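You operate a simulated robot arm through the tools that you are given. There is no shell and no other tool. Be economical: measure what you need, move in short steps, check, and stop when the job is done.

You are at the controls of a simulated robot arm. One attempt, no reset.

TASK
Strip the wrong 24 V solenoid cube off the valve in the vice.
Fine: nut, cube and valve into the green pan; unscrew while the vice grips, vice open at the end, 12 V cube left alone.

Only the result counts: the job must be done as asked and must still hold three seconds after the hand-in. Knocking over, shifting, dropping, spilling or breaking anything else fails it.

THE ROBOT
A 7-joint arm with a two-finger parallel gripper, fixed in place. Base frame: the origin is at the foot of the arm, x ahead of it, y to its left, z up; the work surface is at about z = 824. Readings come in mm, rad, newtons and seconds.
With the tool pointing down near the work surface it reaches from about 240 to 680 mm from the base axis. Its first joint turns from -1.152 to 1.152 rad. Payload 2.4 kg.
The tool frame sits at the grasp point between the pads (the TCP): z along the fingers, y along the line on which they close. The tips reach 30 mm beyond it. Largest opening 94 mm; finger width 28, thickness 10; the body of the gripper, 50 by 96 mm, starts 55 mm behind the TCP.
Orientation is told as [roll, pitch, yaw] about the base's x, y, z axes, in that order, counted from this pose: with the fingers straight down and closing along the base's y, the tool's x points along the base's -x, its y along +y and its z along -z.

THE INTERFACE
- The arm moves only by the tool step_arm. Its argument "increments" is a list of rows, each a list of 7 numbers: the shift along the base's x, y, z in cm, then the turn, a rotation vector about the base's x, y, z in rad, then the opening, from 0 (shut) to 1 (fully open). In form: [[dx, dy, dz, rx, ry, rz, hand], ...]. A call has 1 to 10 rows; each row shifts and turns the commanded pose from where the row before left it. A row lasts 0.2 s, in which the tool goes at most 50 mm and 0.15 rad; a call with a longer step from one row to the next is refused whole, and so is a gripper value outside its range. Where a pose cannot be reached the arm comes as near as it can. A force on the tool above 40 N (or 10 N above the force at the start of the call, whichever is more), or a blocked arm, ends the call early, and 0.2 s more pass. Each finger travels about 153 mm/s and halts on what it meets, pressing with about 33 N; the grip force reading is that of the motor and also rises with nothing between the fingers. The clock runs only during rows and for 0.2 s after the last one: add rows that do not move to give the fingers time. The reply holds the time, the measured pose of the TCP, the force on the tool along the base axes, the opening and the grip force, in the units named above and with some noise.
- Cameras (640 x 400 px; columns grow to the right, rows downward): "scene" is fixed at [25.4, 467.7, 1437.4]; the picture's right is [-0.86, -0.52, 0.00], its down [-0.32, 0.53, -0.78] and it looks along [0.40, -0.67, -0.62] (base axes); focal length 326 px, centre (320, 200). "wrist" rides on the gripper at [76, 14, -103] in the tool frame; the picture's right is [-0.18, 0.98, 0.00], its down [-0.75, -0.14, -0.64] and it looks along [-0.63, -0.12, 0.77] (tool axes); focal length 243 px, centre (320, 200). There is no depth. A picture from a camera that has moved, and an enlarged one, comes with that camera's place and axes in the base frame and with its lens.
- get_image(camera): a new picture of that camera. No time passes.
- enlarge(camera, box): a new picture of the part [left, top, right, bottom] of that camera's present view, enlarged. No time passes.
- sign_off(): hands the job in; it is judged then, once.

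Go step by step. Nothing tells you positions but the pictures and the camera data: compare them with the known pose of the tool, close in by small moves and look again before you grip or let go. The budget is 120 turns and 84 pictures, counting those below and the enlarged ones. Unless the task says otherwise, let go and move clear before handing in, and close with one line.

The tools are called after "Request:" as name(argument=value, ...) on one line, values as JSON. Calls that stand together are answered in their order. step_arm: Moves the arm, as the interface text tells. Its arguments: {"type":"object","properties":{"increments":{"type":"array","items":{"type":"array","items":{"type":"number"}}}},"required":["increments"]} The other tools are called the same way: get_image (camera) takes a picture; enlarge (camera, box) takes an enlarged picture of a part of a camera's view; sign_off () hands the job in.

At the start:

```text
time: 0.0
ee_pos: [401.7, -10.4, 1139.1]
orientation: [0.001, -0.001, 0.001]
force: [-0.7, 0.2, -0.4]
width: 93.8
grip_force: 0.0
```

scene: 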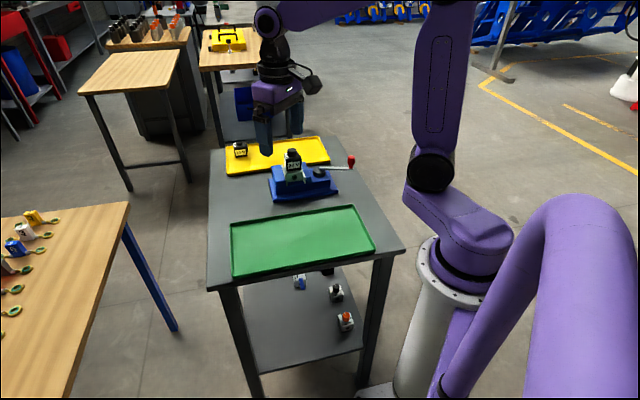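
wrist: 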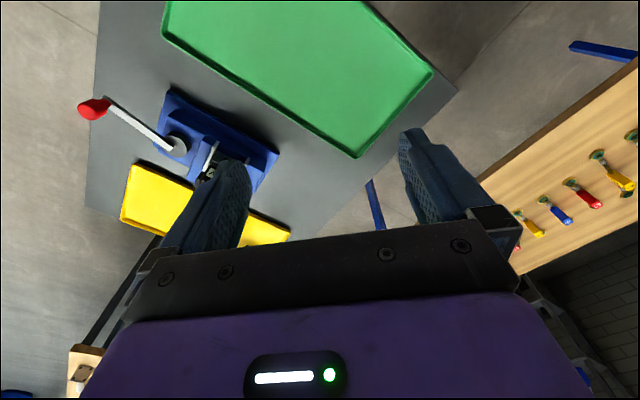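

I see a table with a blue vice holding the valve with its cube, a yellow tray with another cube, and a green pan. I'll look closer before moving.

Request:
enlarge(camera="scene", box=[255, 135, 365, 205])

Request:
enlarge(camera="scene", box=[200, 120, 420, 290])

Request:
enlarge(camera="wrist", box=[70, 70, 300, 250])

```text
5.71 times, centred on (310, 170) of scene
camera zoom: at [25.4, 467.7, 1437.4], right [-0.86, -0.52, 0.0], down [-0.32, 0.53, -0.78], along [0.4, -0.67, -0.62], focal length 1860 px, centre (377, 371)
```

zoom: 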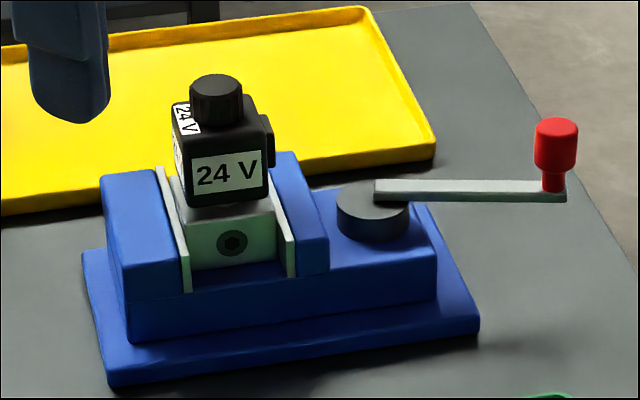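

```text
2.35 times, centred on (310, 205) of scene
camera zoom: at [25.4, 467.7, 1437.4], right [-0.86, -0.52, 0.0], down [-0.32, 0.53, -0.78], along [0.4, -0.67, -0.62], focal length 766 px, centre (344, 188)
```

zoom: 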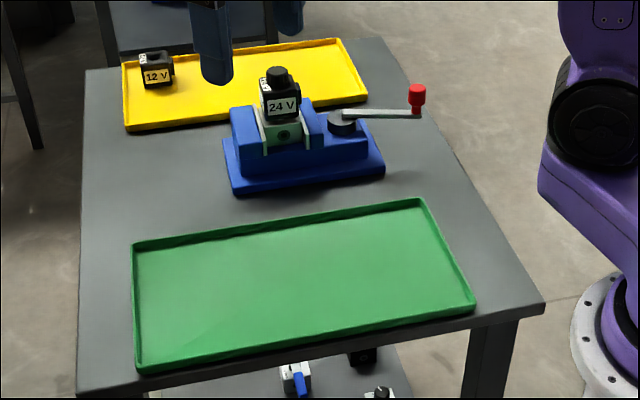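

```text
2.22 times, centred on (185, 160) of wrist
camera zoom: at [325.7, 2.4, 1242.5], right [0.18, 0.98, 0.0], down [0.75, -0.14, 0.64], along [0.63, -0.12, -0.77], focal length 539 px, centre (620, 289)
```

zoom: 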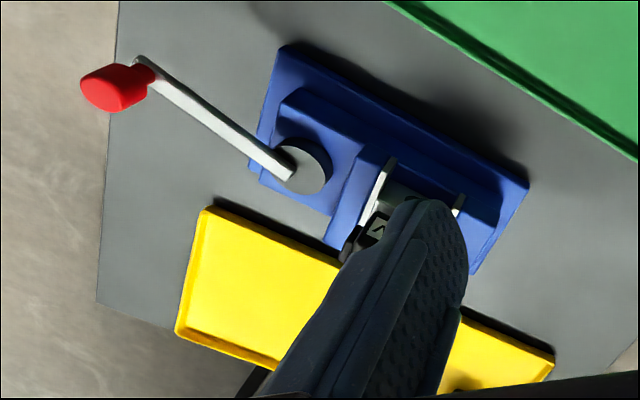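

The vice's long axis runs at about 45° around (465,-185), with the 24 V cube held by a black nut on top. I'll move the arm over sideways at height to view it with the wrist camera.

Request:
step_arm(increments=[[0, -4.5, 0, 0, 0, 0, 1], [0, -4.5, 0, 0, 0, 0, 1], [0, -4.5, 0, 0, 0, 0, 1], [0, -4, 0, 0, 0, 0, 1], [0, 0, 0, 0, 0, 0, 1]])

Request:
get_image(camera="wrist")

```text
time: 1.2
ee_pos: [401.9, -186.4, 1137.3]
orientation: [0.002, 0.0, 0.001]
force: [-0.3, 0.0, -0.5]
width: 94.1
grip_force: 0.2
```

```text
78 pictures are left
camera wrist: at [326.5, -173.9, 1241.2], right [0.18, 0.98, 0.0], down [0.75, -0.14, 0.64], along [0.63, -0.12, -0.77], focal length 243 px, centre (320, 200)
```

wrist: 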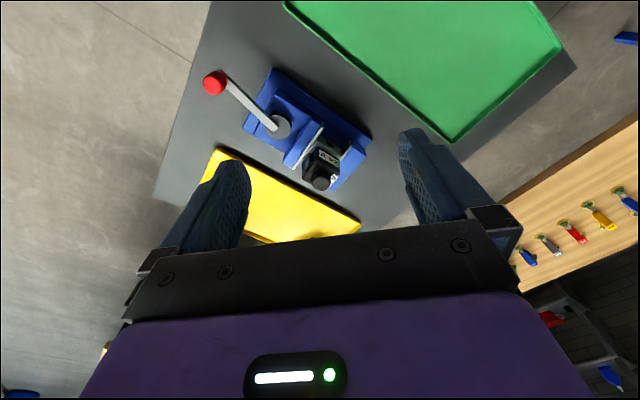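

Request:
enlarge(camera="wrist", box=[190, 50, 390, 240])

```text
2.11 times, centred on (290, 145) of wrist
camera zoom: at [326.5, -173.9, 1241.2], right [0.18, 0.98, 0.0], down [0.75, -0.14, 0.64], along [0.63, -0.12, -0.77], focal length 511 px, centre (383, 316)
```

zoom: 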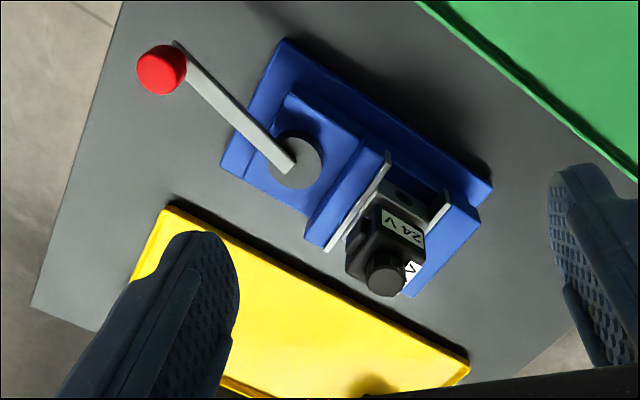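

Triangulating both views puts the nut's top at about (527,-209,960). I'll move above it and look again.

Request:
step_arm(increments=[[4.2, -0.8, 0, 0, 0, 0, 1], [4.2, -0.8, 0, 0, 0, 0, 1], [4.1, -0.7, 0, 0, 0, 0, 1], [0, 0, -4.4, 0, 0, 0, 1], [0, 0, -4.4, 0, 0, 0, 1], [0, 0, 0, 0, 0, 0, 1]])

Request:
get_image(camera="wrist")

Request:
enlarge(camera="scene", box=[240, 100, 370, 205])

```text
time: 2.6
ee_pos: [528.3, -208.3, 1049.2]
orientation: [0.0, 0.002, 0.0]
force: [-0.3, 0.7, -1.3]
width: 94.1
grip_force: 0.0
```

```text
76 pictures are left
camera wrist: at [451.6, -195.2, 1153.3], right [0.18, 0.98, 0.0], down [0.75, -0.14, 0.64], along [0.63, -0.12, -0.77], focal length 243 px, centre (320, 200)
```

wrist: 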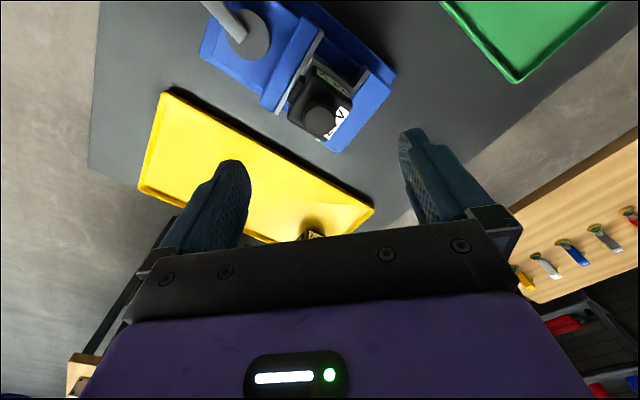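

```text
3.81 times, centred on (305, 152) of scene
camera zoom: at [25.4, 467.7, 1437.4], right [-0.86, -0.52, 0.0], down [-0.32, 0.53, -0.78], along [0.4, -0.67, -0.62], focal length 1240 px, centre (377, 381)
```

zoom: 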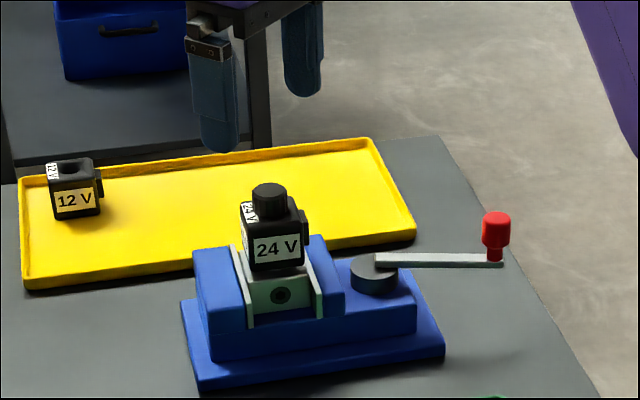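

Request:
enlarge(camera="wrist", box=[240, 20, 420, 160])

```text
2.86 times, centred on (330, 90) of wrist
camera zoom: at [451.6, -195.2, 1153.3], right [0.18, 0.98, 0.0], down [0.75, -0.14, 0.64], along [0.63, -0.12, -0.77], focal length 693 px, centre (291, 514)
```

zoom: 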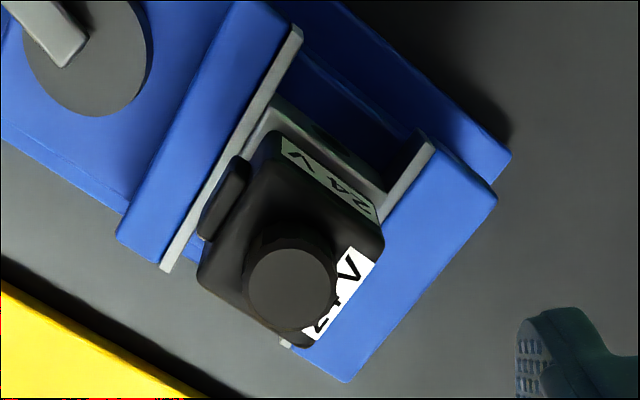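

The nut is centred under the tool at (528,-210), about 25 mm wide, with its top at 960 and the cube's top near 940. I'll wind the wrist back clockwise so there is room to unscrew counter-clockwise.

Request:
step_arm(increments=[[0, -0.15, 0, 0, 0, -0.15, 1], [0, 0, 0, 0, 0, -0.15, 1], [0, 0, 0, 0, 0, -0.15, 1], [0, 0, 0, 0, 0, -0.15, 1], [0, 0, 0, 0, 0, -0.15, 1], [0, 0, 0, 0, 0, -0.15, 1], [0, 0, 0, 0, 0, -0.15, 1], [0, 0, 0, 0, 0, -0.15, 1], [0, 0, 0, 0, 0, -0.15, 1], [0, 0, 0, 0, 0, -0.15, 1]])

```text
time: 4.8
ee_pos: [527.1, -211.2, 1050.0]
orientation: [0.0, -0.001, -1.497]
force: [-0.1, 0.1, -0.8]
width: 94.3
grip_force: 0.1
```

Request:
step_arm(increments=[[0, 0, 0, 0, 0, -0.15, 1], [0, 0, 0, 0, 0, -0.15, 1], [0, 0, 0, 0, 0, -0.15, 1], [0, 0, 0, 0, 0, -0.15, 1], [0, 0, 0, 0, 0, -0.15, 1], [0, 0, 0, 0, 0, 0, 1]])

Request:
get_image(camera="wrist")

```text
time: 6.2
ee_pos: [526.9, -210.8, 1050.2]
orientation: [0.0, 0.0, -2.252]
force: [0.4, -0.1, 0.9]
width: 93.7
grip_force: 0.1
```

```text
73 pictures are left
camera wrist: at [585.6, -161.0, 1154.7], right [0.65, -0.76, 0.0], down [-0.58, -0.5, 0.64], along [-0.49, -0.42, -0.77], focal length 243 px, centre (320, 200)
```

wrist: 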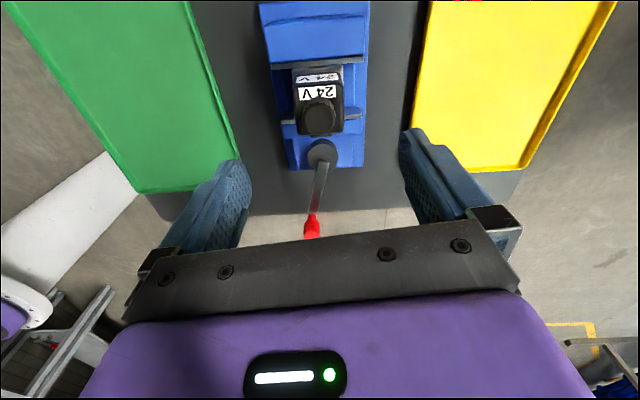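

The wrist turned freely and this view confirms the nut at (527,-211). I'll descend so the tips stay just above the cube, then grip.

Request:
step_arm(increments=[[0.05, 0.05, -3, 0, 0, 0, 1], [0, 0, -2.5, 0, 0, 0, 1], [0, 0, -1.5, 0, 0, 0, 1], [0, 0, -0.5, 0, 0, 0, 1], [0, 0, 0, 0, 0, 0, 1]])

Request:
enlarge(camera="scene", box=[240, 100, 350, 205])

```text
time: 7.4
ee_pos: [527.1, -210.0, 976.5]
orientation: [0.002, 0.0, -2.247]
force: [-0.1, 0.0, 0.2]
width: 94.2
grip_force: 0.0
```

```text
3.81 times, centred on (295, 152) of scene
camera zoom: at [25.4, 467.7, 1437.4], right [-0.86, -0.52, 0.0], down [-0.32, 0.53, -0.78], along [0.4, -0.67, -0.62], focal length 1240 px, centre (415, 381)
```

zoom: 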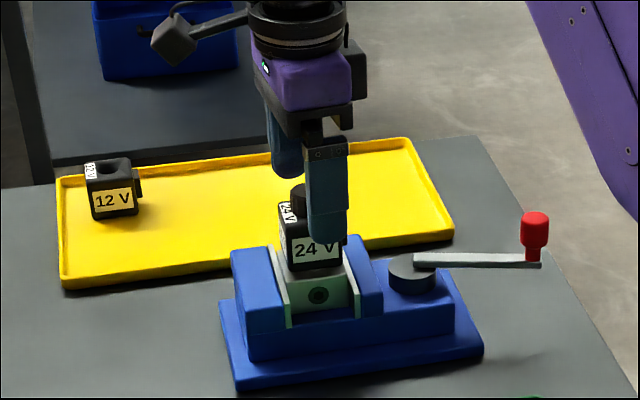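

Clearance looks right, so I'll close on the nut.

Request:
step_arm(increments=[[0, 0, 0, 0, 0, 0, 0.35], [0, 0, 0, 0, 0, 0, 0], [0, 0, 0, 0, 0, 0, 0], [0, 0, 0, 0, 0, 0, 0]])

Request:
enlarge(camera="scene", box=[240, 100, 350, 205])

```text
time: 8.4
ee_pos: [526.4, -209.3, 975.8]
orientation: [0.001, -0.002, -2.249]
force: [-2.3, 0.0, -0.1]
width: 22.6
grip_force: 33.3
```

```text
3.81 times, centred on (295, 152) of scene
camera zoom: at [25.3, 467.8, 1437.4], right [-0.86, -0.52, 0.0], down [-0.32, 0.53, -0.78], along [0.4, -0.67, -0.62], focal length 1240 px, centre (415, 381)
```

zoom: 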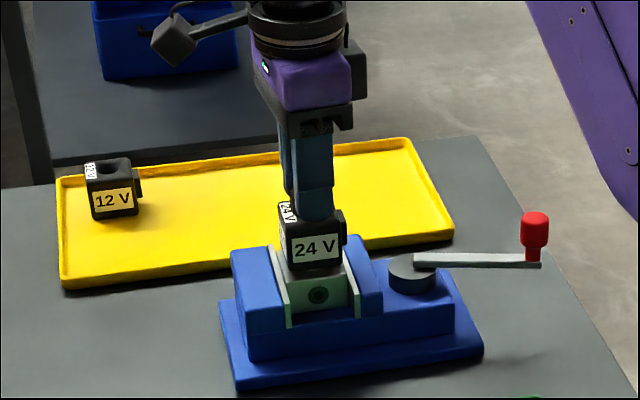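

The nut is gripped (22.6 mm wide). I'll turn it counter-clockwise, gently at first.

Request:
step_arm(increments=[[0, 0, 0, 0, 0, 0.1, 0], [0, 0, 0, 0, 0, 0.15, 0], [0, 0, 0, 0, 0, 0.15, 0], [0, 0, 0, 0, 0, 0.15, 0], [0, 0, 0, 0, 0, 0.15, 0], [0, 0, 0, 0, 0, 0.15, 0]])

Request:
enlarge(camera="scene", box=[270, 130, 350, 205])

```text
time: 9.8
ee_pos: [527.3, -209.9, 976.9]
orientation: [-0.001, -0.001, -1.396]
force: [-1.3, 2.5, 4.7]
width: 22.4
grip_force: 33.1
```

```text
5.33 times, centred on (310, 168) of scene
camera zoom: at [25.3, 467.9, 1437.4], right [-0.86, -0.52, 0.0], down [-0.32, 0.53, -0.78], along [0.4, -0.67, -0.62], focal length 1736 px, centre (373, 373)
```

zoom: 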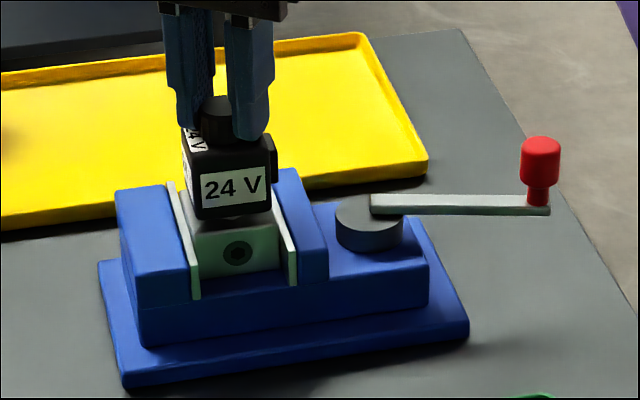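

It turns without the cube following, and force on the tool rises slightly as the nut climbs. I'll keep turning with a slight lift.

Request:
step_arm(increments=[[0, 0, 0.03, 0, 0, 0.15, 0], [0, 0, 0.03, 0, 0, 0.15, 0], [0, 0, 0.03, 0, 0, 0.15, 0], [0, 0, 0.03, 0, 0, 0.15, 0], [0, 0, 0.03, 0, 0, 0.15, 0], [0, 0, 0.03, 0, 0, 0.15, 0], [0, 0, 0.03, 0, 0, 0.15, 0], [0, 0, 0.03, 0, 0, 0.15, 0], [0, 0, 0.03, 0, 0, 0.15, 0], [0, 0, 0.03, 0, 0, 0.15, 0]])

```text
time: 12.0
ee_pos: [527.8, -209.5, 977.2]
orientation: [0.0, -0.001, 0.102]
force: [4.2, 1.3, -0.3]
width: 21.7
grip_force: 33.2
```

Request:
step_arm(increments=[[0, 0, 0.03, 0, 0, 0.15, 0], [0, 0, 0.03, 0, 0, 0.15, 0], [0, 0, 0.03, 0, 0, 0.15, 0], [0, 0, 0.03, 0, 0, 0.15, 0], [0, 0, 0.03, 0, 0, 0.15, 0], [0, 0, 0.03, 0, 0, 0.15, 0], [0, 0, 0.03, 0, 0, 0.15, 0], [0, 0, 0.03, 0, 0, 0.15, 0], [0, 0, 0.03, 0, 0, 0.15, 0], [0, 0, 0.03, 0, 0, 0.15, 0]])

Request:
enlarge(camera="scene", box=[270, 130, 350, 205])

```text
time: 14.2
ee_pos: [526.5, -208.5, 981.3]
orientation: [-0.001, 0.0, 1.604]
force: [0.2, 0.6, -5.5]
width: 21.4
grip_force: 33.4
```

```text
5.33 times, centred on (310, 168) of scene
camera zoom: at [25.4, 467.7, 1437.4], right [-0.86, -0.52, 0.0], down [-0.32, 0.53, -0.78], along [0.4, -0.67, -0.62], focal length 1736 px, centre (373, 373)
```

zoom: 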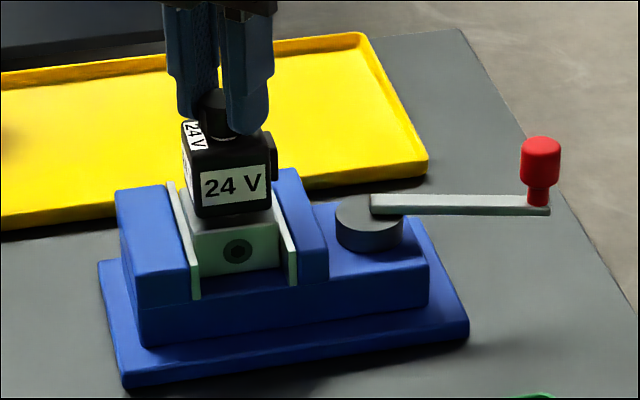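

Request:
step_arm(increments=[[0, 0, 0, 0, 0, 0.15, 0], [0, 0, 0, 0, 0, 0.15, 0], [0, 0, 0, 0, 0, 0.15, 0], [0, 0, 0.02, 0, 0, 0.15, 0], [0, 0, 0.02, 0, 0, 0.15, 0]])

Request:
enlarge(camera="scene", box=[270, 130, 350, 205])

```text
time: 15.4
ee_pos: [528.0, -209.6, 981.6]
orientation: [-0.001, 0.0, 2.353]
force: [0.7, -0.8, -5.7]
width: 21.3
grip_force: 32.9
```

```text
5.33 times, centred on (310, 168) of scene
camera zoom: at [25.5, 467.7, 1437.4], right [-0.86, -0.52, 0.0], down [-0.32, 0.53, -0.78], along [0.4, -0.67, -0.62], focal length 1736 px, centre (373, 373)
```

zoom: 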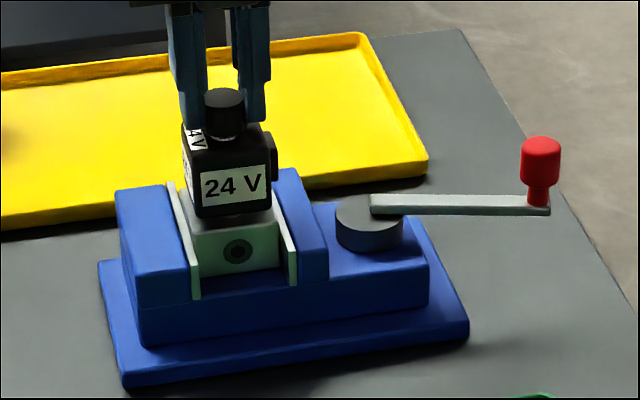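

Request:
step_arm(increments=[[0, 0, 0, 0, 0, 0.15, 0], [0, 0, 0, 0, 0, 0.15, 0], [0, 0, 0, 0, 0, 0.15, 0], [0, 0, 0, 0, 0, 0, 0]])

Request:
get_image(camera="wrist")

```text
time: 16.2
ee_pos: [530.0, -213.3, 981.3]
orientation: [-0.014, -0.017, 2.722]
force: [0.1, 3.0, 0.3]
width: 21.4
grip_force: 32.8
stopped in row 3: the force on the tool passed its limit (the readings are from after the stop); the commanded pose is now the measured one
```

```text
67 pictures are left
camera wrist: at [593.9, -259.8, 1083.3], right [-0.57, -0.82, -0.01], down [-0.62, 0.42, 0.66], along [-0.54, 0.38, -0.75], focal length 243 px, centre (320, 200)
```

wrist: 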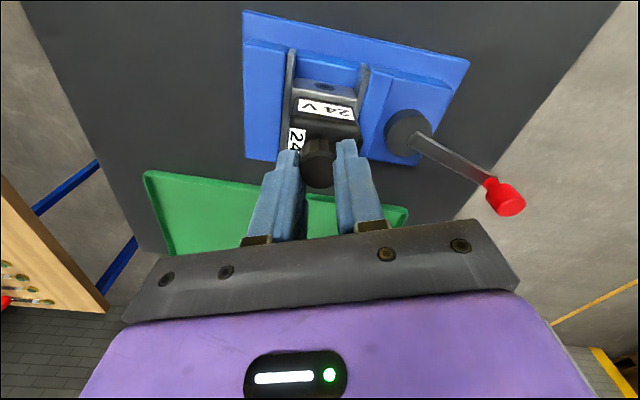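

The wrist reached its limit near +2.6 rad, so usable range is about ±2.4. I'll open, rise, and look at how far the nut has come up.

Request:
step_arm(increments=[[0, 0, 0, 0, 0, 0, 0.3], [0, 0, 0, 0, 0, 0, 0.6], [0, 0, 0, 0, 0, 0, 0.6], [-0.2, 0.3, 2, 0, 0, -0.15, 0.6], [0, 0, 2, 0, 0, -0.15, 0.6], [0, 0, 0, 0, 0, -0.15, 0.6], [0, 0, 0, 0, 0, -0.15, 0.6]])

Request:
enlarge(camera="scene", box=[270, 130, 350, 205])

Request:
enlarge(camera="wrist", box=[240, 50, 400, 180])

```text
time: 17.8
ee_pos: [526.8, -211.2, 1022.3]
orientation: [-0.014, -0.016, 2.121]
force: [0.3, -0.4, -0.4]
width: 56.5
grip_force: 0.1
```

```text
5.33 times, centred on (310, 168) of scene
camera zoom: at [25.3, 467.7, 1437.4], right [-0.86, -0.52, 0.0], down [-0.32, 0.53, -0.78], along [0.4, -0.67, -0.62], focal length 1736 px, centre (373, 373)
```

zoom: 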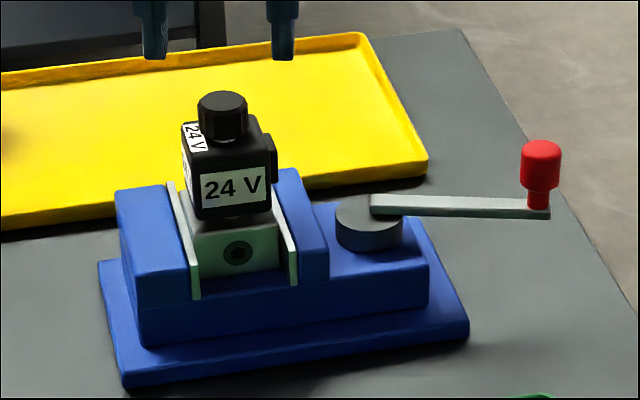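

```text
3.08 times, centred on (320, 115) of wrist
camera zoom: at [554.4, -286.2, 1124.1], right [-0.93, -0.36, -0.01], down [-0.28, 0.7, 0.66], along [-0.23, 0.62, -0.76], focal length 746 px, centre (320, 462)
```

zoom: 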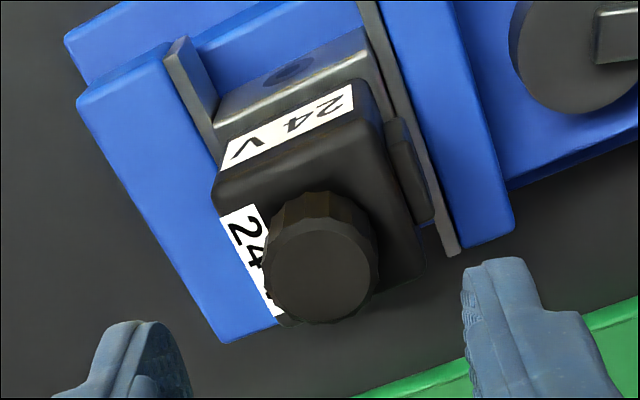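

The nut seems only a millimetre or two higher, so more turns are needed. I'll rewind the wrist (correcting the slight tilt).

Request:
step_arm(increments=[[0, 0, 0, -0.021, 0.004, -0.14, 0.6], [0, 0, 0, 0, 0, -0.15, 0.6], [0, 0, 0, 0, 0, -0.15, 0.6], [0, 0, 0, 0, 0, -0.15, 0.6], [0, 0, 0, 0, 0, -0.15, 0.6], [0, 0, 0, 0, 0, -0.15, 0.6], [0, 0, 0, 0, 0, -0.15, 0.6], [0, 0, 0, 0, 0, -0.15, 0.6], [0, 0, 0, 0, 0, -0.15, 0.6], [0, 0, 0, 0, 0, -0.15, 0.6]])

Request:
step_arm(increments=[[0, 0, 0, 0, 0, -0.15, 0.6], [0, 0, 0, 0, 0, -0.15, 0.6], [0, 0, 0, 0, 0, -0.15, 0.6], [0, 0, 0, 0, 0, -0.15, 0.6], [0, 0, 0, 0, 0, -0.15, 0.6], [0, 0, 0, 0, 0, -0.15, 0.6], [0, 0, 0, 0, 0, -0.15, 0.6], [0, 0, 0, 0, 0, -0.15, 0.6], [0, 0, 0, 0, 0, -0.15, 0.6], [0, 0, 0, 0, 0, -0.15, 0.6]])

Request:
step_arm(increments=[[0, 0, 0, 0, 0, -0.15, 0.6], [0, 0, 0, 0, 0, -0.15, 0.6], [0, 0, 0, 0, 0, -0.15, 0.6], [0, 0, 0, 0, 0, -0.15, 0.6], [0, 0, 0, 0, 0, -0.15, 0.6], [0, 0, 0, 0, 0, -0.15, 0.6], [0, 0, 0, 0, 0, -0.15, 0.6], [0, 0, 0, 0, 0, -0.15, 0.6], [0, 0, 0, 0, 0, -0.15, 0.6], [0, 0, 0, 0, 0, -0.1, 0.6]])

```text
time: 20.0
ee_pos: [527.0, -209.9, 1020.9]
orientation: [0.001, 0.001, 0.63]
force: [-1.1, -0.3, -0.2]
width: 56.2
grip_force: 0.1
```

```text
time: 22.2
ee_pos: [527.2, -210.8, 1021.5]
orientation: [0.0, 0.0, -0.868]
force: [0.0, -0.5, 0.2]
width: 56.2
grip_force: 0.1
```

```text
time: 24.4
ee_pos: [527.2, -211.3, 1020.5]
orientation: [0.0, -0.003, -2.317]
force: [0.8, -1.1, -0.7]
width: 56.5
grip_force: 0.1
```

Level again at yaw -2.32. I'll descend, grip, and turn the nut once more.

Request:
step_arm(increments=[[0, 0.07, -3, 0, 0, 0, 0.6], [0, 0, -1.4, 0, 0, 0, 0.6], [0, 0, 0, 0, 0, 0, 0.3], [0, 0, 0, 0, 0, 0, 0], [0, 0, 0, 0, 0, 0, 0], [0, 0, 0, 0, 0, 0, 0]])

Request:
step_arm(increments=[[0, 0, 0, 0, 0, 0.15, 0], [0, 0, 0.02, 0, 0, 0.15, 0], [0, 0, 0.02, 0, 0, 0.15, 0], [0, 0, 0.02, 0, 0, 0.15, 0], [0, 0, 0.02, 0, 0, 0.15, 0], [0, 0, 0.02, 0, 0, 0.15, 0], [0, 0, 0.02, 0, 0, 0.15, 0], [0, 0, 0.02, 0, 0, 0.15, 0], [0, 0, 0.02, 0, 0, 0.15, 0], [0, 0, 0.02, 0, 0, 0.15, 0]])

```text
time: 25.8
ee_pos: [526.9, -209.6, 978.4]
orientation: [0.0, 0.0, -2.316]
force: [-1.1, 0.5, 0.8]
width: 22.6
grip_force: 33.4
```

```text
time: 28.0
ee_pos: [528.4, -209.2, 980.1]
orientation: [0.0, 0.0, -0.813]
force: [0.4, -0.3, -0.4]
width: 22.0
grip_force: 32.8
```

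Request:
step_arm(increments=[[0, 0, 0.02, 0, 0, 0.15, 0], [0, 0, 0.02, 0, 0, 0.15, 0], [0, 0, 0.02, 0, 0, 0.15, 0], [0, 0, 0.02, 0, 0, 0.15, 0], [0, 0, 0.02, 0, 0, 0.15, 0], [0, 0, 0.02, 0, 0, 0.15, 0], [0, 0, 0.02, 0, 0, 0.15, 0], [0, 0, 0.02, 0, 0, 0.15, 0], [0, 0, 0.02, 0, 0, 0.15, 0], [0, 0, 0.02, 0, 0, 0.15, 0]])

Request:
step_arm(increments=[[0, 0, 0.02, 0, 0, 0.15, 0], [0, 0, 0.02, 0, 0, 0.15, 0], [0, 0, 0.02, 0, 0, 0.15, 0], [0, 0, 0.02, 0, 0, 0.15, 0], [0, 0, 0.02, 0, 0, 0.15, 0], [0, 0, 0.02, 0, 0, 0.15, 0], [0, 0, 0.02, 0, 0, 0.15, 0], [0, 0, 0.02, 0, 0, 0.15, 0], [0, 0, 0.02, 0, 0, 0.15, 0], [0, 0, 0.02, 0, 0, 0.15, 0]])

Request:
enlarge(camera="scene", box=[270, 130, 350, 205])

```text
time: 30.2
ee_pos: [526.0, -209.2, 981.2]
orientation: [0.001, 0.001, 0.687]
force: [-0.8, 0.7, 0.4]
width: 21.4
grip_force: 32.8
```

```text
time: 32.4
ee_pos: [526.7, -210.8, 981.6]
orientation: [0.0, 0.002, 2.187]
force: [0.6, -0.4, -1.2]
width: 21.9
grip_force: 33.0
```

```text
5.33 times, centred on (310, 168) of scene
camera zoom: at [25.4, 467.7, 1437.4], right [-0.86, -0.52, 0.0], down [-0.32, 0.53, -0.78], along [0.4, -0.67, -0.62], focal length 1736 px, centre (373, 373)
```

zoom: 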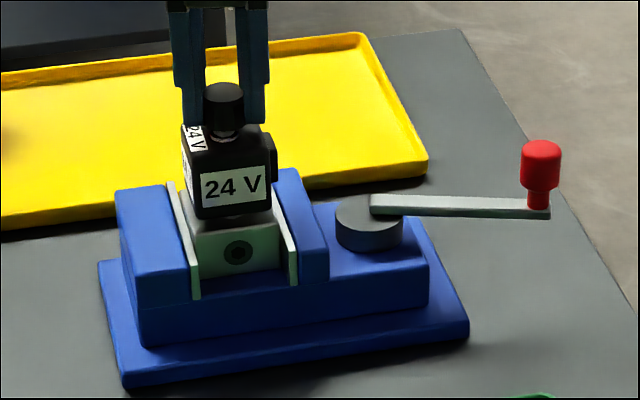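

The nut has risen and a bare stem shows beneath it. I'll try a gentle lift to test whether it is free.

Request:
step_arm(increments=[[0, 0, 0.1, 0, 0, 0, 0], [0, 0, 0.1, 0, 0, 0, 0], [0, 0, 0, 0, 0, 0, 0]])

Request:
enlarge(camera="wrist", box=[240, 50, 400, 180])

```text
time: 33.2
ee_pos: [526.4, -210.1, 985.4]
orientation: [0.0, 0.001, 2.181]
force: [0.2, -0.3, -0.3]
width: 21.6
grip_force: 32.7
```

```text
3.08 times, centred on (320, 115) of wrist
camera zoom: at [559.0, -281.6, 1088.4], right [-0.91, -0.41, 0.0], down [-0.32, 0.7, 0.64], along [-0.27, 0.58, -0.77], focal length 746 px, centre (320, 462)
```

zoom: 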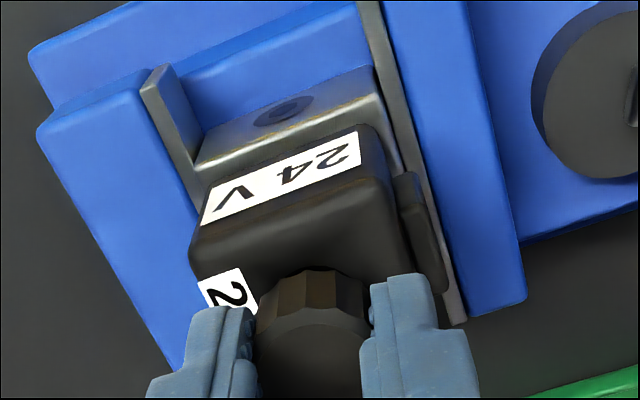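

Request:
step_arm(increments=[[0, 0, 0.3, 0, 0, 0, 0], [0, 0, 0.5, 0, 0, 0, 0], [0, 0, 0.5, 0, 0, 0, 0], [0, 0, 0, 0, 0, 0, 0]])

Request:
enlarge(camera="scene", box=[270, 130, 350, 205])

```text
time: 34.2
ee_pos: [527.7, -210.2, 998.3]
orientation: [-0.002, 0.001, 2.183]
force: [-0.4, -1.2, -0.1]
width: 21.9
grip_force: 33.1
```

```text
5.33 times, centred on (310, 168) of scene
camera zoom: at [25.4, 467.7, 1437.4], right [-0.86, -0.52, 0.0], down [-0.32, 0.53, -0.78], along [0.4, -0.67, -0.62], focal length 1736 px, centre (373, 373)
```

zoom: 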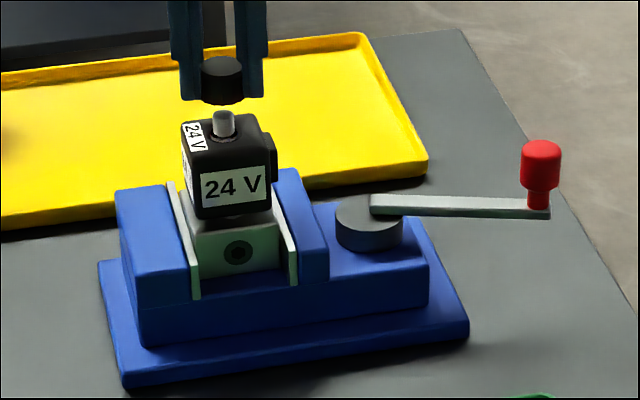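

The nut is off. The green pan spans corners (440,166), (195,-93), (320,-218), (575,31); I'll carry the nut to about (445,35) in the pan.

Request:
step_arm(increments=[[0, 0, 3, 0, 0, 0, 0], [0, 0, 3, 0, 0, 0, 0], [-1.4, 4.1, 0, 0, 0, -0.15, 0], [-1.4, 4.1, 0, 0, 0, -0.15, 0], [-1.4, 4.1, 0, 0, 0, -0.15, 0], [-1.4, 4.1, 0, 0, 0, -0.15, 0], [-1.3, 4.1, 0, 0, 0, -0.15, 0], [-1.3, 4, 0, 0, 0, -0.15, 0], [0, 0, -4, 0, 0, -0.15, 0], [0, 0, -4, 0, 0, -0.15, 0]])

Request:
get_image(camera="scene")

```text
time: 36.4
ee_pos: [444.2, 35.6, 976.5]
orientation: [0.0, 0.0, 0.982]
force: [1.0, 0.1, 0.1]
width: 21.7
grip_force: 33.1
```

```text
61 pictures are left
```

scene: 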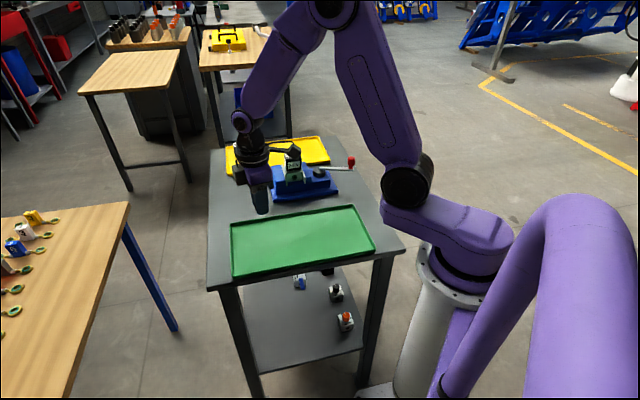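

Positioned above the pan's left end. Descending.

Request:
step_arm(increments=[[0, 0, -4, 0, 0, 0, 0], [0, 0, -4, 0, 0, 0, 0], [0, 0, -2, 0, 0, 0, 0], [0, 0, 0, 0, 0, 0, 0]])

Request:
enlarge(camera="scene", box=[210, 150, 350, 280])

Request:
get_image(camera="wrist")

```text
time: 37.4
ee_pos: [443.7, 35.7, 874.5]
orientation: [0.0, -0.001, 0.982]
force: [0.3, 0.0, -0.1]
width: 21.6
grip_force: 32.7
```

```text
3.08 times, centred on (280, 215) of scene
camera zoom: at [25.4, 467.7, 1437.4], right [-0.86, -0.52, 0.0], down [-0.32, 0.53, -0.78], along [0.4, -0.67, -0.62], focal length 1002 px, centre (443, 154)
```

zoom: 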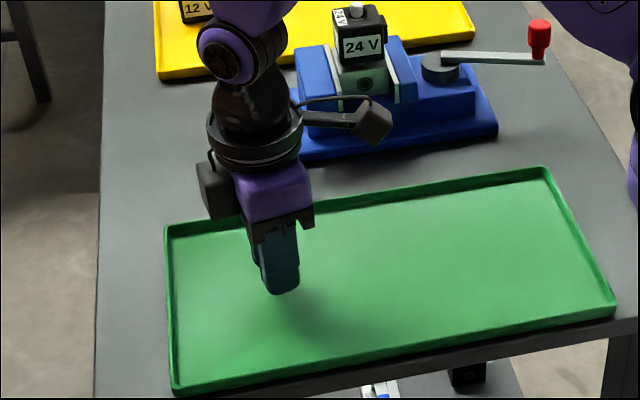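

```text
59 pictures are left
camera wrist: at [389.3, -21.3, 979.1], right [-0.72, 0.7, 0.0], down [0.54, 0.55, 0.64], along [0.45, 0.46, -0.77], focal length 243 px, centre (320, 200)
```

wrist: 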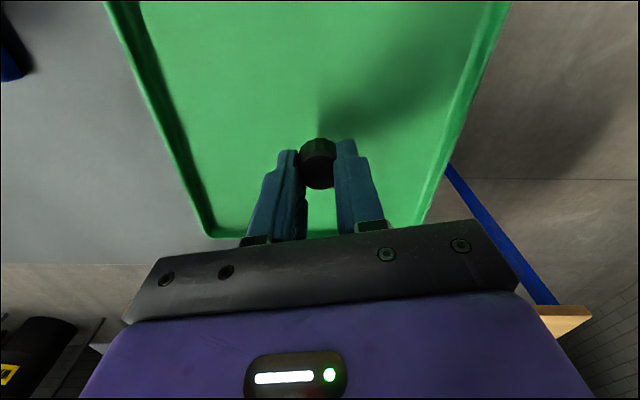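

Request:
step_arm(increments=[[0, 0, -0.5, 0, 0, 0, 0], [0, 0, -0.3, 0, 0, 0, 0], [0, 0, -0.2, 0, 0, 0, 0], [0, 0, 0, 0, 0, 0, 0]])

```text
time: 38.4
ee_pos: [445.2, 34.5, 866.4]
orientation: [0.0, 0.0, 0.983]
force: [0.1, 0.2, 0.7]
width: 21.6
grip_force: 33.4
```

Request:
step_arm(increments=[[0, 0, -0.2, 0, 0, 0, 0], [0, 0, -0.1, 0, 0, 0, 0], [0, 0, -0.1, 0, 0, 0, 0], [0, 0, 0, 0, 0, 0, 0]])

```text
time: 39.4
ee_pos: [444.2, 34.1, 863.9]
orientation: [0.001, 0.001, 0.984]
force: [-0.8, -0.4, 0.1]
width: 21.9
grip_force: 33.0
```

Request:
step_arm(increments=[[0, 0, -0.15, 0, 0, 0, 0], [0, 0, -0.15, 0, 0, 0, 0], [0, 0, 0, 0, 0, 0, 0]])

Request:
enlarge(camera="wrist", box=[240, 100, 400, 220])

```text
time: 40.2
ee_pos: [444.2, 34.5, 861.1]
orientation: [0.0, 0.0, 0.984]
force: [-0.1, 0.9, -0.6]
width: 21.6
grip_force: 33.0
```

```text
3.33 times, centred on (320, 160) of wrist
camera zoom: at [391.1, -22.4, 965.1], right [-0.72, 0.7, 0.0], down [0.54, 0.55, 0.64], along [0.45, 0.46, -0.77], focal length 809 px, centre (320, 333)
```

zoom: 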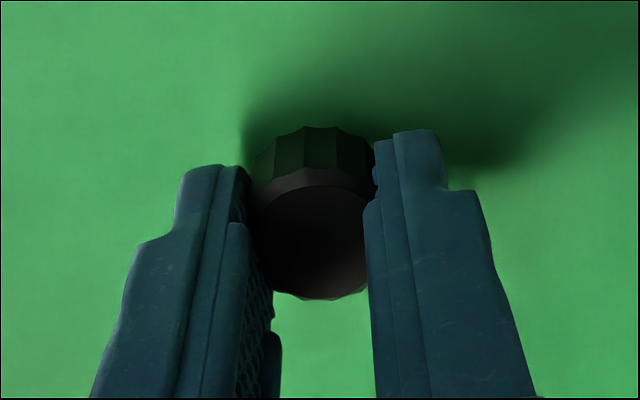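

Request:
step_arm(increments=[[0, 0, -0.1, 0, 0, 0, 0], [0, 0, -0.1, 0, 0, 0, 0], [0, 0, 0, 0, 0, 0, 0]])

```text
time: 41.0
ee_pos: [445.3, 34.8, 858.7]
orientation: [0.001, 0.0, 0.981]
force: [-0.5, 0.6, -0.2]
width: 21.7
grip_force: 32.7
```

Request:
step_arm(increments=[[0, 0, -0.1, 0, 0, 0, 0], [0, 0, 0, 0, 0, 0, 0.27], [0, 0, 0, 0, 0, 0, 0.4], [0, 0, 0, 0, 0, 0, 0.4], [0, 0, 3, 0, 0, 0, 0.5], [0, 0, 4, 0, 0, 0, 0.5], [0, 0, 4, 0, 0, 0, 0.6]])

Request:
get_image(camera="wrist")

Request:
enlarge(camera="scene", box=[210, 130, 370, 280])

```text
time: 42.6
ee_pos: [447.9, 35.0, 968.1]
orientation: [-0.001, 0.001, 0.983]
force: [-0.6, -0.3, -1.0]
width: 56.4
grip_force: 0.1
```

```text
57 pictures are left
camera wrist: at [393.9, -22.5, 1072.9], right [-0.72, 0.7, 0.0], down [0.54, 0.55, 0.64], along [0.45, 0.46, -0.77], focal length 243 px, centre (320, 200)
```

wrist: 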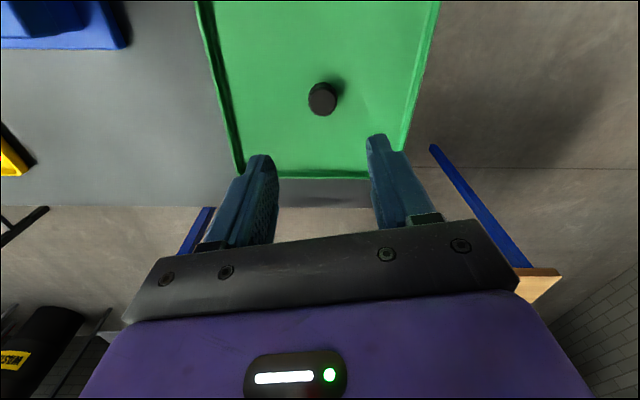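

```text
2.67 times, centred on (290, 205) of scene
camera zoom: at [25.3, 467.7, 1437.4], right [-0.86, -0.52, 0.0], down [-0.32, 0.53, -0.78], along [0.4, -0.67, -0.62], focal length 868 px, centre (400, 187)
```

zoom: 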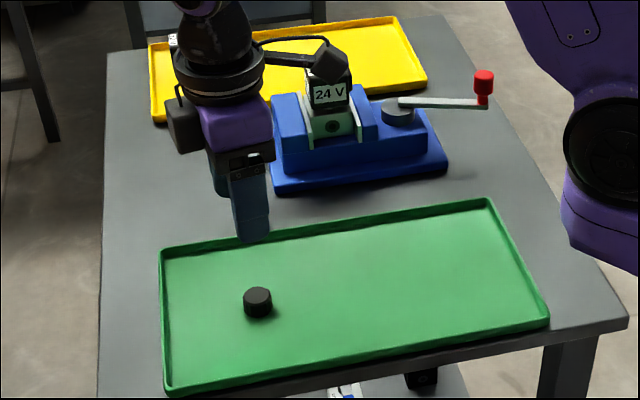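

The nut stands in the pan. Next the cube: I'll hover over it with the fingers closing across its front and back faces (yaw 0.785).

Request:
step_arm(increments=[[0, 0, 4, 0, 0, -0.1, 0.8], [0, 0, 4, 0, 0, -0.098, 0.8], [1.3, -4.1, 0, 0, 0, 0, 0.8], [1.3, -4.1, 0, 0, 0, 0, 0.8], [1.3, -4.1, 0, 0, 0, 0, 0.8], [1.3, -4.1, 0, 0, 0, 0, 0.8], [1.4, -4.1, 0, 0, 0, 0, 0.8], [1.4, -4, 0, 0, 0, 0, 0.8], [0, 0, 0, 0, 0, 0, 0.8]])

Request:
enlarge(camera="wrist", box=[220, 40, 420, 200])

Request:
enlarge(camera="scene", box=[265, 125, 345, 205])

```text
time: 44.6
ee_pos: [523.6, -210.7, 1047.5]
orientation: [0.001, 0.002, 0.784]
force: [0.1, 0.4, -0.4]
width: 75.2
grip_force: 0.1
```

```text
2.50 times, centred on (320, 120) of wrist
camera zoom: at [459.4, -255.0, 1151.3], right [-0.56, 0.83, 0.0], down [0.63, 0.43, 0.64], along [0.53, 0.36, -0.77], focal length 606 px, centre (320, 400)
```

zoom: 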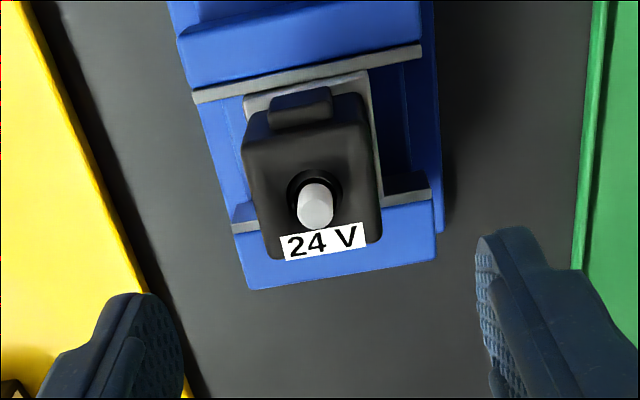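

```text
5.00 times, centred on (305, 165) of scene
camera zoom: at [25.4, 467.7, 1437.4], right [-0.86, -0.52, 0.0], down [-0.32, 0.53, -0.78], along [0.4, -0.67, -0.62], focal length 1628 px, centre (395, 375)
```

zoom: 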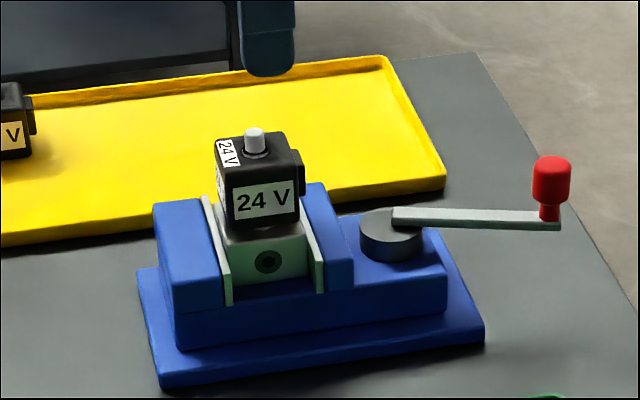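

The alignment matches and the cube is centred at (528,-210), spanning about z 898–940. I'll descend around it to TCP z≈936 and check before closing.

Request:
step_arm(increments=[[0.4, 0.05, -3, 0, 0, 0, 0.8], [0, 0, -3, 0, 0, 0, 0.8], [0, 0, -3, 0, 0, 0, 0.8], [0, 0, -1.5, 0, 0, 0, 0.8], [0, 0, -0.6, 0, 0, 0, 0.8], [0, 0, 0, 0, 0, 0, 0.8]])

Request:
enlarge(camera="wrist", box=[220, 60, 420, 220])

Request:
enlarge(camera="scene", box=[265, 125, 345, 205])

```text
time: 46.0
ee_pos: [529.6, -210.9, 939.2]
orientation: [-0.001, 0.001, 0.785]
force: [-0.4, -0.7, 0.1]
width: 75.2
grip_force: 0.1
```

```text
2.50 times, centred on (320, 140) of wrist
camera zoom: at [465.2, -255.1, 1041.6], right [-0.56, 0.83, 0.0], down [0.63, 0.43, 0.64], along [0.53, 0.36, -0.77], focal length 606 px, centre (320, 350)
```

zoom: 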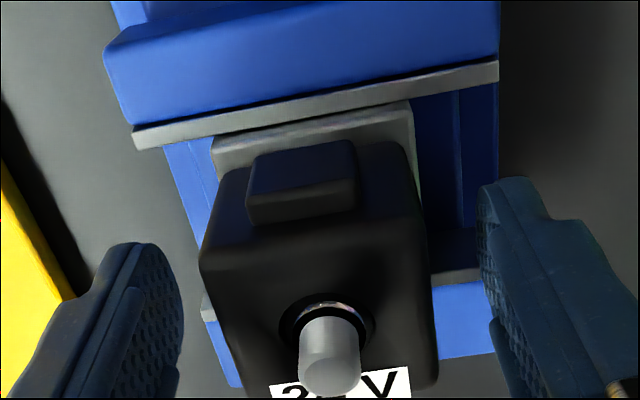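

```text
5.00 times, centred on (305, 165) of scene
camera zoom: at [25.4, 467.7, 1437.4], right [-0.86, -0.52, 0.0], down [-0.32, 0.53, -0.78], along [0.4, -0.67, -0.62], focal length 1628 px, centre (395, 375)
```

zoom: 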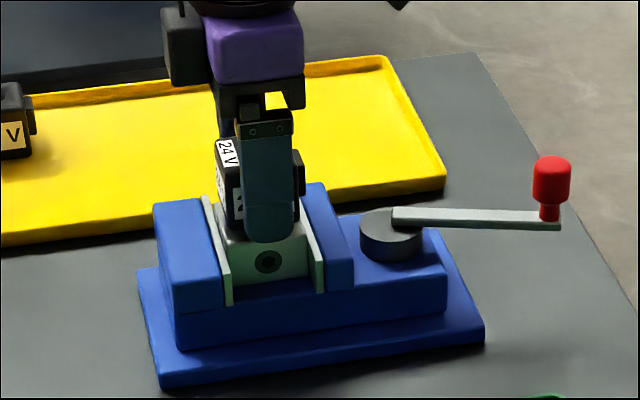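

The fingers straddle the cube cleanly. I'll close on it.

Request:
step_arm(increments=[[-0.1, 0, 0, 0, 0, 0, 0.6], [0, 0, 0, 0, 0, 0, 0.4], [0, 0, 0, 0, 0, 0, 0.2], [0, 0, 0, 0, 0, 0, 0.2]])

```text
time: 47.0
ee_pos: [528.5, -210.1, 938.6]
orientation: [0.0, -0.002, 0.786]
force: [0.4, 0.8, 0.7]
width: 48.2
grip_force: 32.9
```

Request:
step_arm(increments=[[0, 0, 0.3, 0, 0, 0, 0.2], [0, 0, 0.7, 0, 0, 0, 0.2], [0, 0, 1, 0, 0, 0, 0.2], [0, 0, 0, 0, 0, 0, 0.2]])

Request:
enlarge(camera="scene", box=[265, 125, 345, 205])

```text
time: 48.0
ee_pos: [527.9, -209.2, 956.4]
orientation: [0.001, 0.002, 0.786]
force: [-0.2, -0.2, -1.1]
width: 48.4
grip_force: 33.2
```

```text
5.00 times, centred on (305, 165) of scene
camera zoom: at [25.4, 467.7, 1437.4], right [-0.86, -0.52, 0.0], down [-0.32, 0.53, -0.78], along [0.4, -0.67, -0.62], focal length 1628 px, centre (395, 375)
```

zoom: 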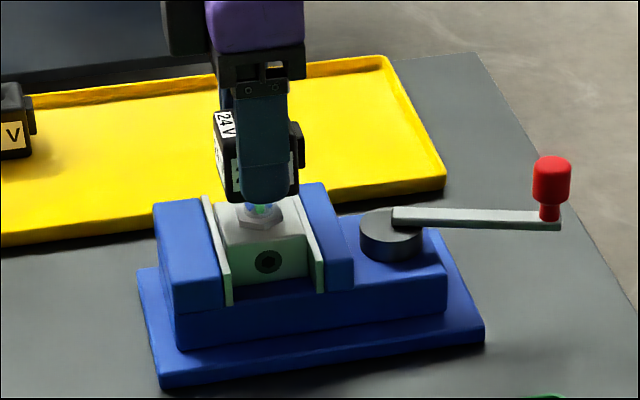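

The cube slides up the stem. I'll lift it fully clear, then carry it to the pan's centre.

Request:
step_arm(increments=[[0, 0, 2.5, 0, 0, 0, 0.2], [0, 0, 2.5, 0, 0, 0, 0.2], [0, 0, 3, 0, 0, 0, 0.2], [0, 0, 3, 0, 0, 0, 0.2], [-3.6, 3.0, 0, 0, 0, 0, 0.2], [-3.6, 3.0, 0, 0, 0, 0, 0.2], [-3.6, 3.0, 0, 0, 0, 0, 0.2], [-3.6, 3.0, 0, 0, 0, 0, 0.2], [0, 3.1, -2, 0, 0, 0, 0.2], [0, 3.0, -3, 0, 0, 0, 0.2]])

Request:
enlarge(camera="scene", box=[210, 120, 390, 280])

```text
time: 50.2
ee_pos: [383.6, -28.1, 1014.7]
orientation: [-0.001, 0.002, 0.785]
force: [0.4, 0.3, -3.0]
width: 48.2
grip_force: 33.1
```

```text
2.50 times, centred on (300, 200) of scene
camera zoom: at [25.4, 467.7, 1437.4], right [-0.86, -0.52, 0.0], down [-0.32, 0.53, -0.78], along [0.4, -0.67, -0.62], focal length 814 px, centre (370, 200)
```

zoom: 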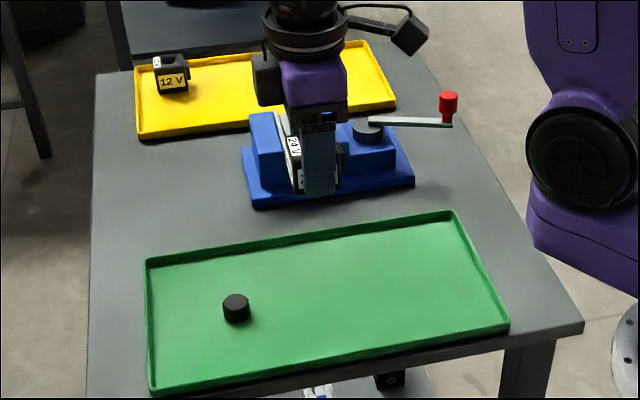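

Request:
step_arm(increments=[[0, 0, -4.5, 0, 0, 0, 0.2], [0, 0, -4.5, 0, 0, 0, 0.2], [0, 0, -3, 0, 0, 0, 0.2], [0, 0, -1, 0, 0, 0, 0.2], [0, 0, 0, 0, 0, 0, 0.2]])

Request:
enlarge(camera="scene", box=[230, 170, 390, 280])

```text
time: 51.4
ee_pos: [384.4, -28.8, 887.3]
orientation: [0.001, 0.0, 0.786]
force: [-0.2, -0.7, -1.6]
width: 48.0
grip_force: 33.1
```

```text
3.64 times, centred on (310, 225) of scene
camera zoom: at [25.4, 467.7, 1437.4], right [-0.86, -0.52, 0.0], down [-0.32, 0.53, -0.78], along [0.4, -0.67, -0.62], focal length 1184 px, centre (356, 109)
```

zoom: 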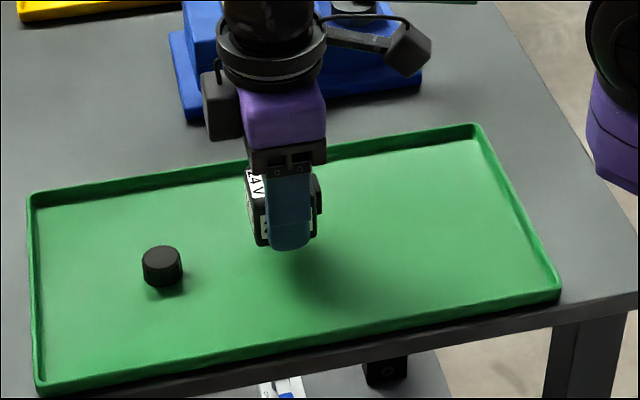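

Request:
step_arm(increments=[[0, 0, -0.4, 0, 0, 0, 0.2], [0, 0, -0.4, 0, 0, 0, 0.2], [0, 0, -0.3, 0, 0, 0, 0.2], [0, 0, 0, 0, 0, 0, 0.2]])

Request:
step_arm(increments=[[0, 0, -0.2, 0, 0, 0, 0.2], [0, 0, -0.2, 0, 0, 0, 0.2], [0, 0, 0, 0, 0, 0, 0.2]])

```text
time: 52.4
ee_pos: [385.8, -28.4, 876.2]
orientation: [0.0, 0.0, 0.786]
force: [0.9, 0.2, -1.9]
width: 47.9
grip_force: 33.3
```

```text
time: 53.2
ee_pos: [383.3, -28.8, 871.8]
orientation: [0.001, 0.002, 0.786]
force: [0.2, 1.4, -2.0]
width: 48.3
grip_force: 32.9
```

Request:
step_arm(increments=[[0, 0, -0.2, 0, 0, 0, 0.2], [0, 0, -0.2, 0, 0, 0, 0.2], [0, 0, 0, 0, 0, 0, 0.2]])

Request:
enlarge(camera="scene", box=[260, 170, 340, 250])

```text
time: 54.0
ee_pos: [383.8, -27.5, 867.1]
orientation: [0.0, 0.0, 0.784]
force: [-0.3, -0.4, -2.0]
width: 48.0
grip_force: 32.7
```

```text
5.00 times, centred on (300, 210) of scene
camera zoom: at [25.4, 467.7, 1437.4], right [-0.86, -0.52, 0.0], down [-0.32, 0.53, -0.78], along [0.4, -0.67, -0.62], focal length 1628 px, centre (420, 150)
```

zoom: 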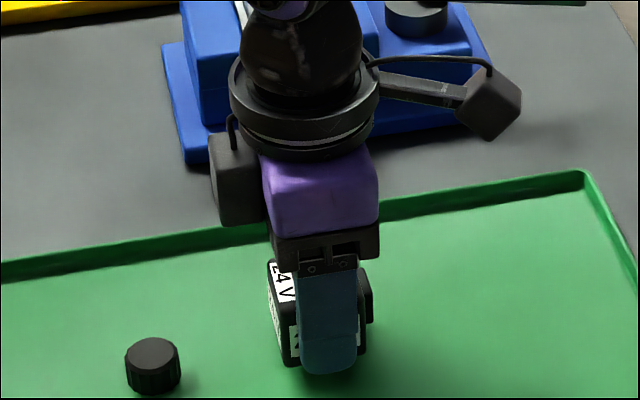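

Request:
step_arm(increments=[[0, 0, -0.15, 0, 0, 0, 0.2], [0, 0, -0.15, 0, 0, 0, 0.2], [0, 0, 0, 0, 0, 0, 0.2]])

Request:
step_arm(increments=[[0, 0, -0.1, 0, 0, 0, 0.2], [0, 0, -0.1, 0, 0, 0, 0.2], [0, 0, 0, 0, 0, 0, 0.2]])

```text
time: 54.8
ee_pos: [384.2, -28.6, 865.8]
orientation: [0.0, 0.003, 0.786]
force: [1.2, -0.5, -1.9]
width: 48.0
grip_force: 32.7
```

```text
time: 55.6
ee_pos: [383.3, -28.5, 863.0]
orientation: [-0.001, 0.0, 0.783]
force: [-0.3, 0.8, -1.8]
width: 48.2
grip_force: 33.4
```

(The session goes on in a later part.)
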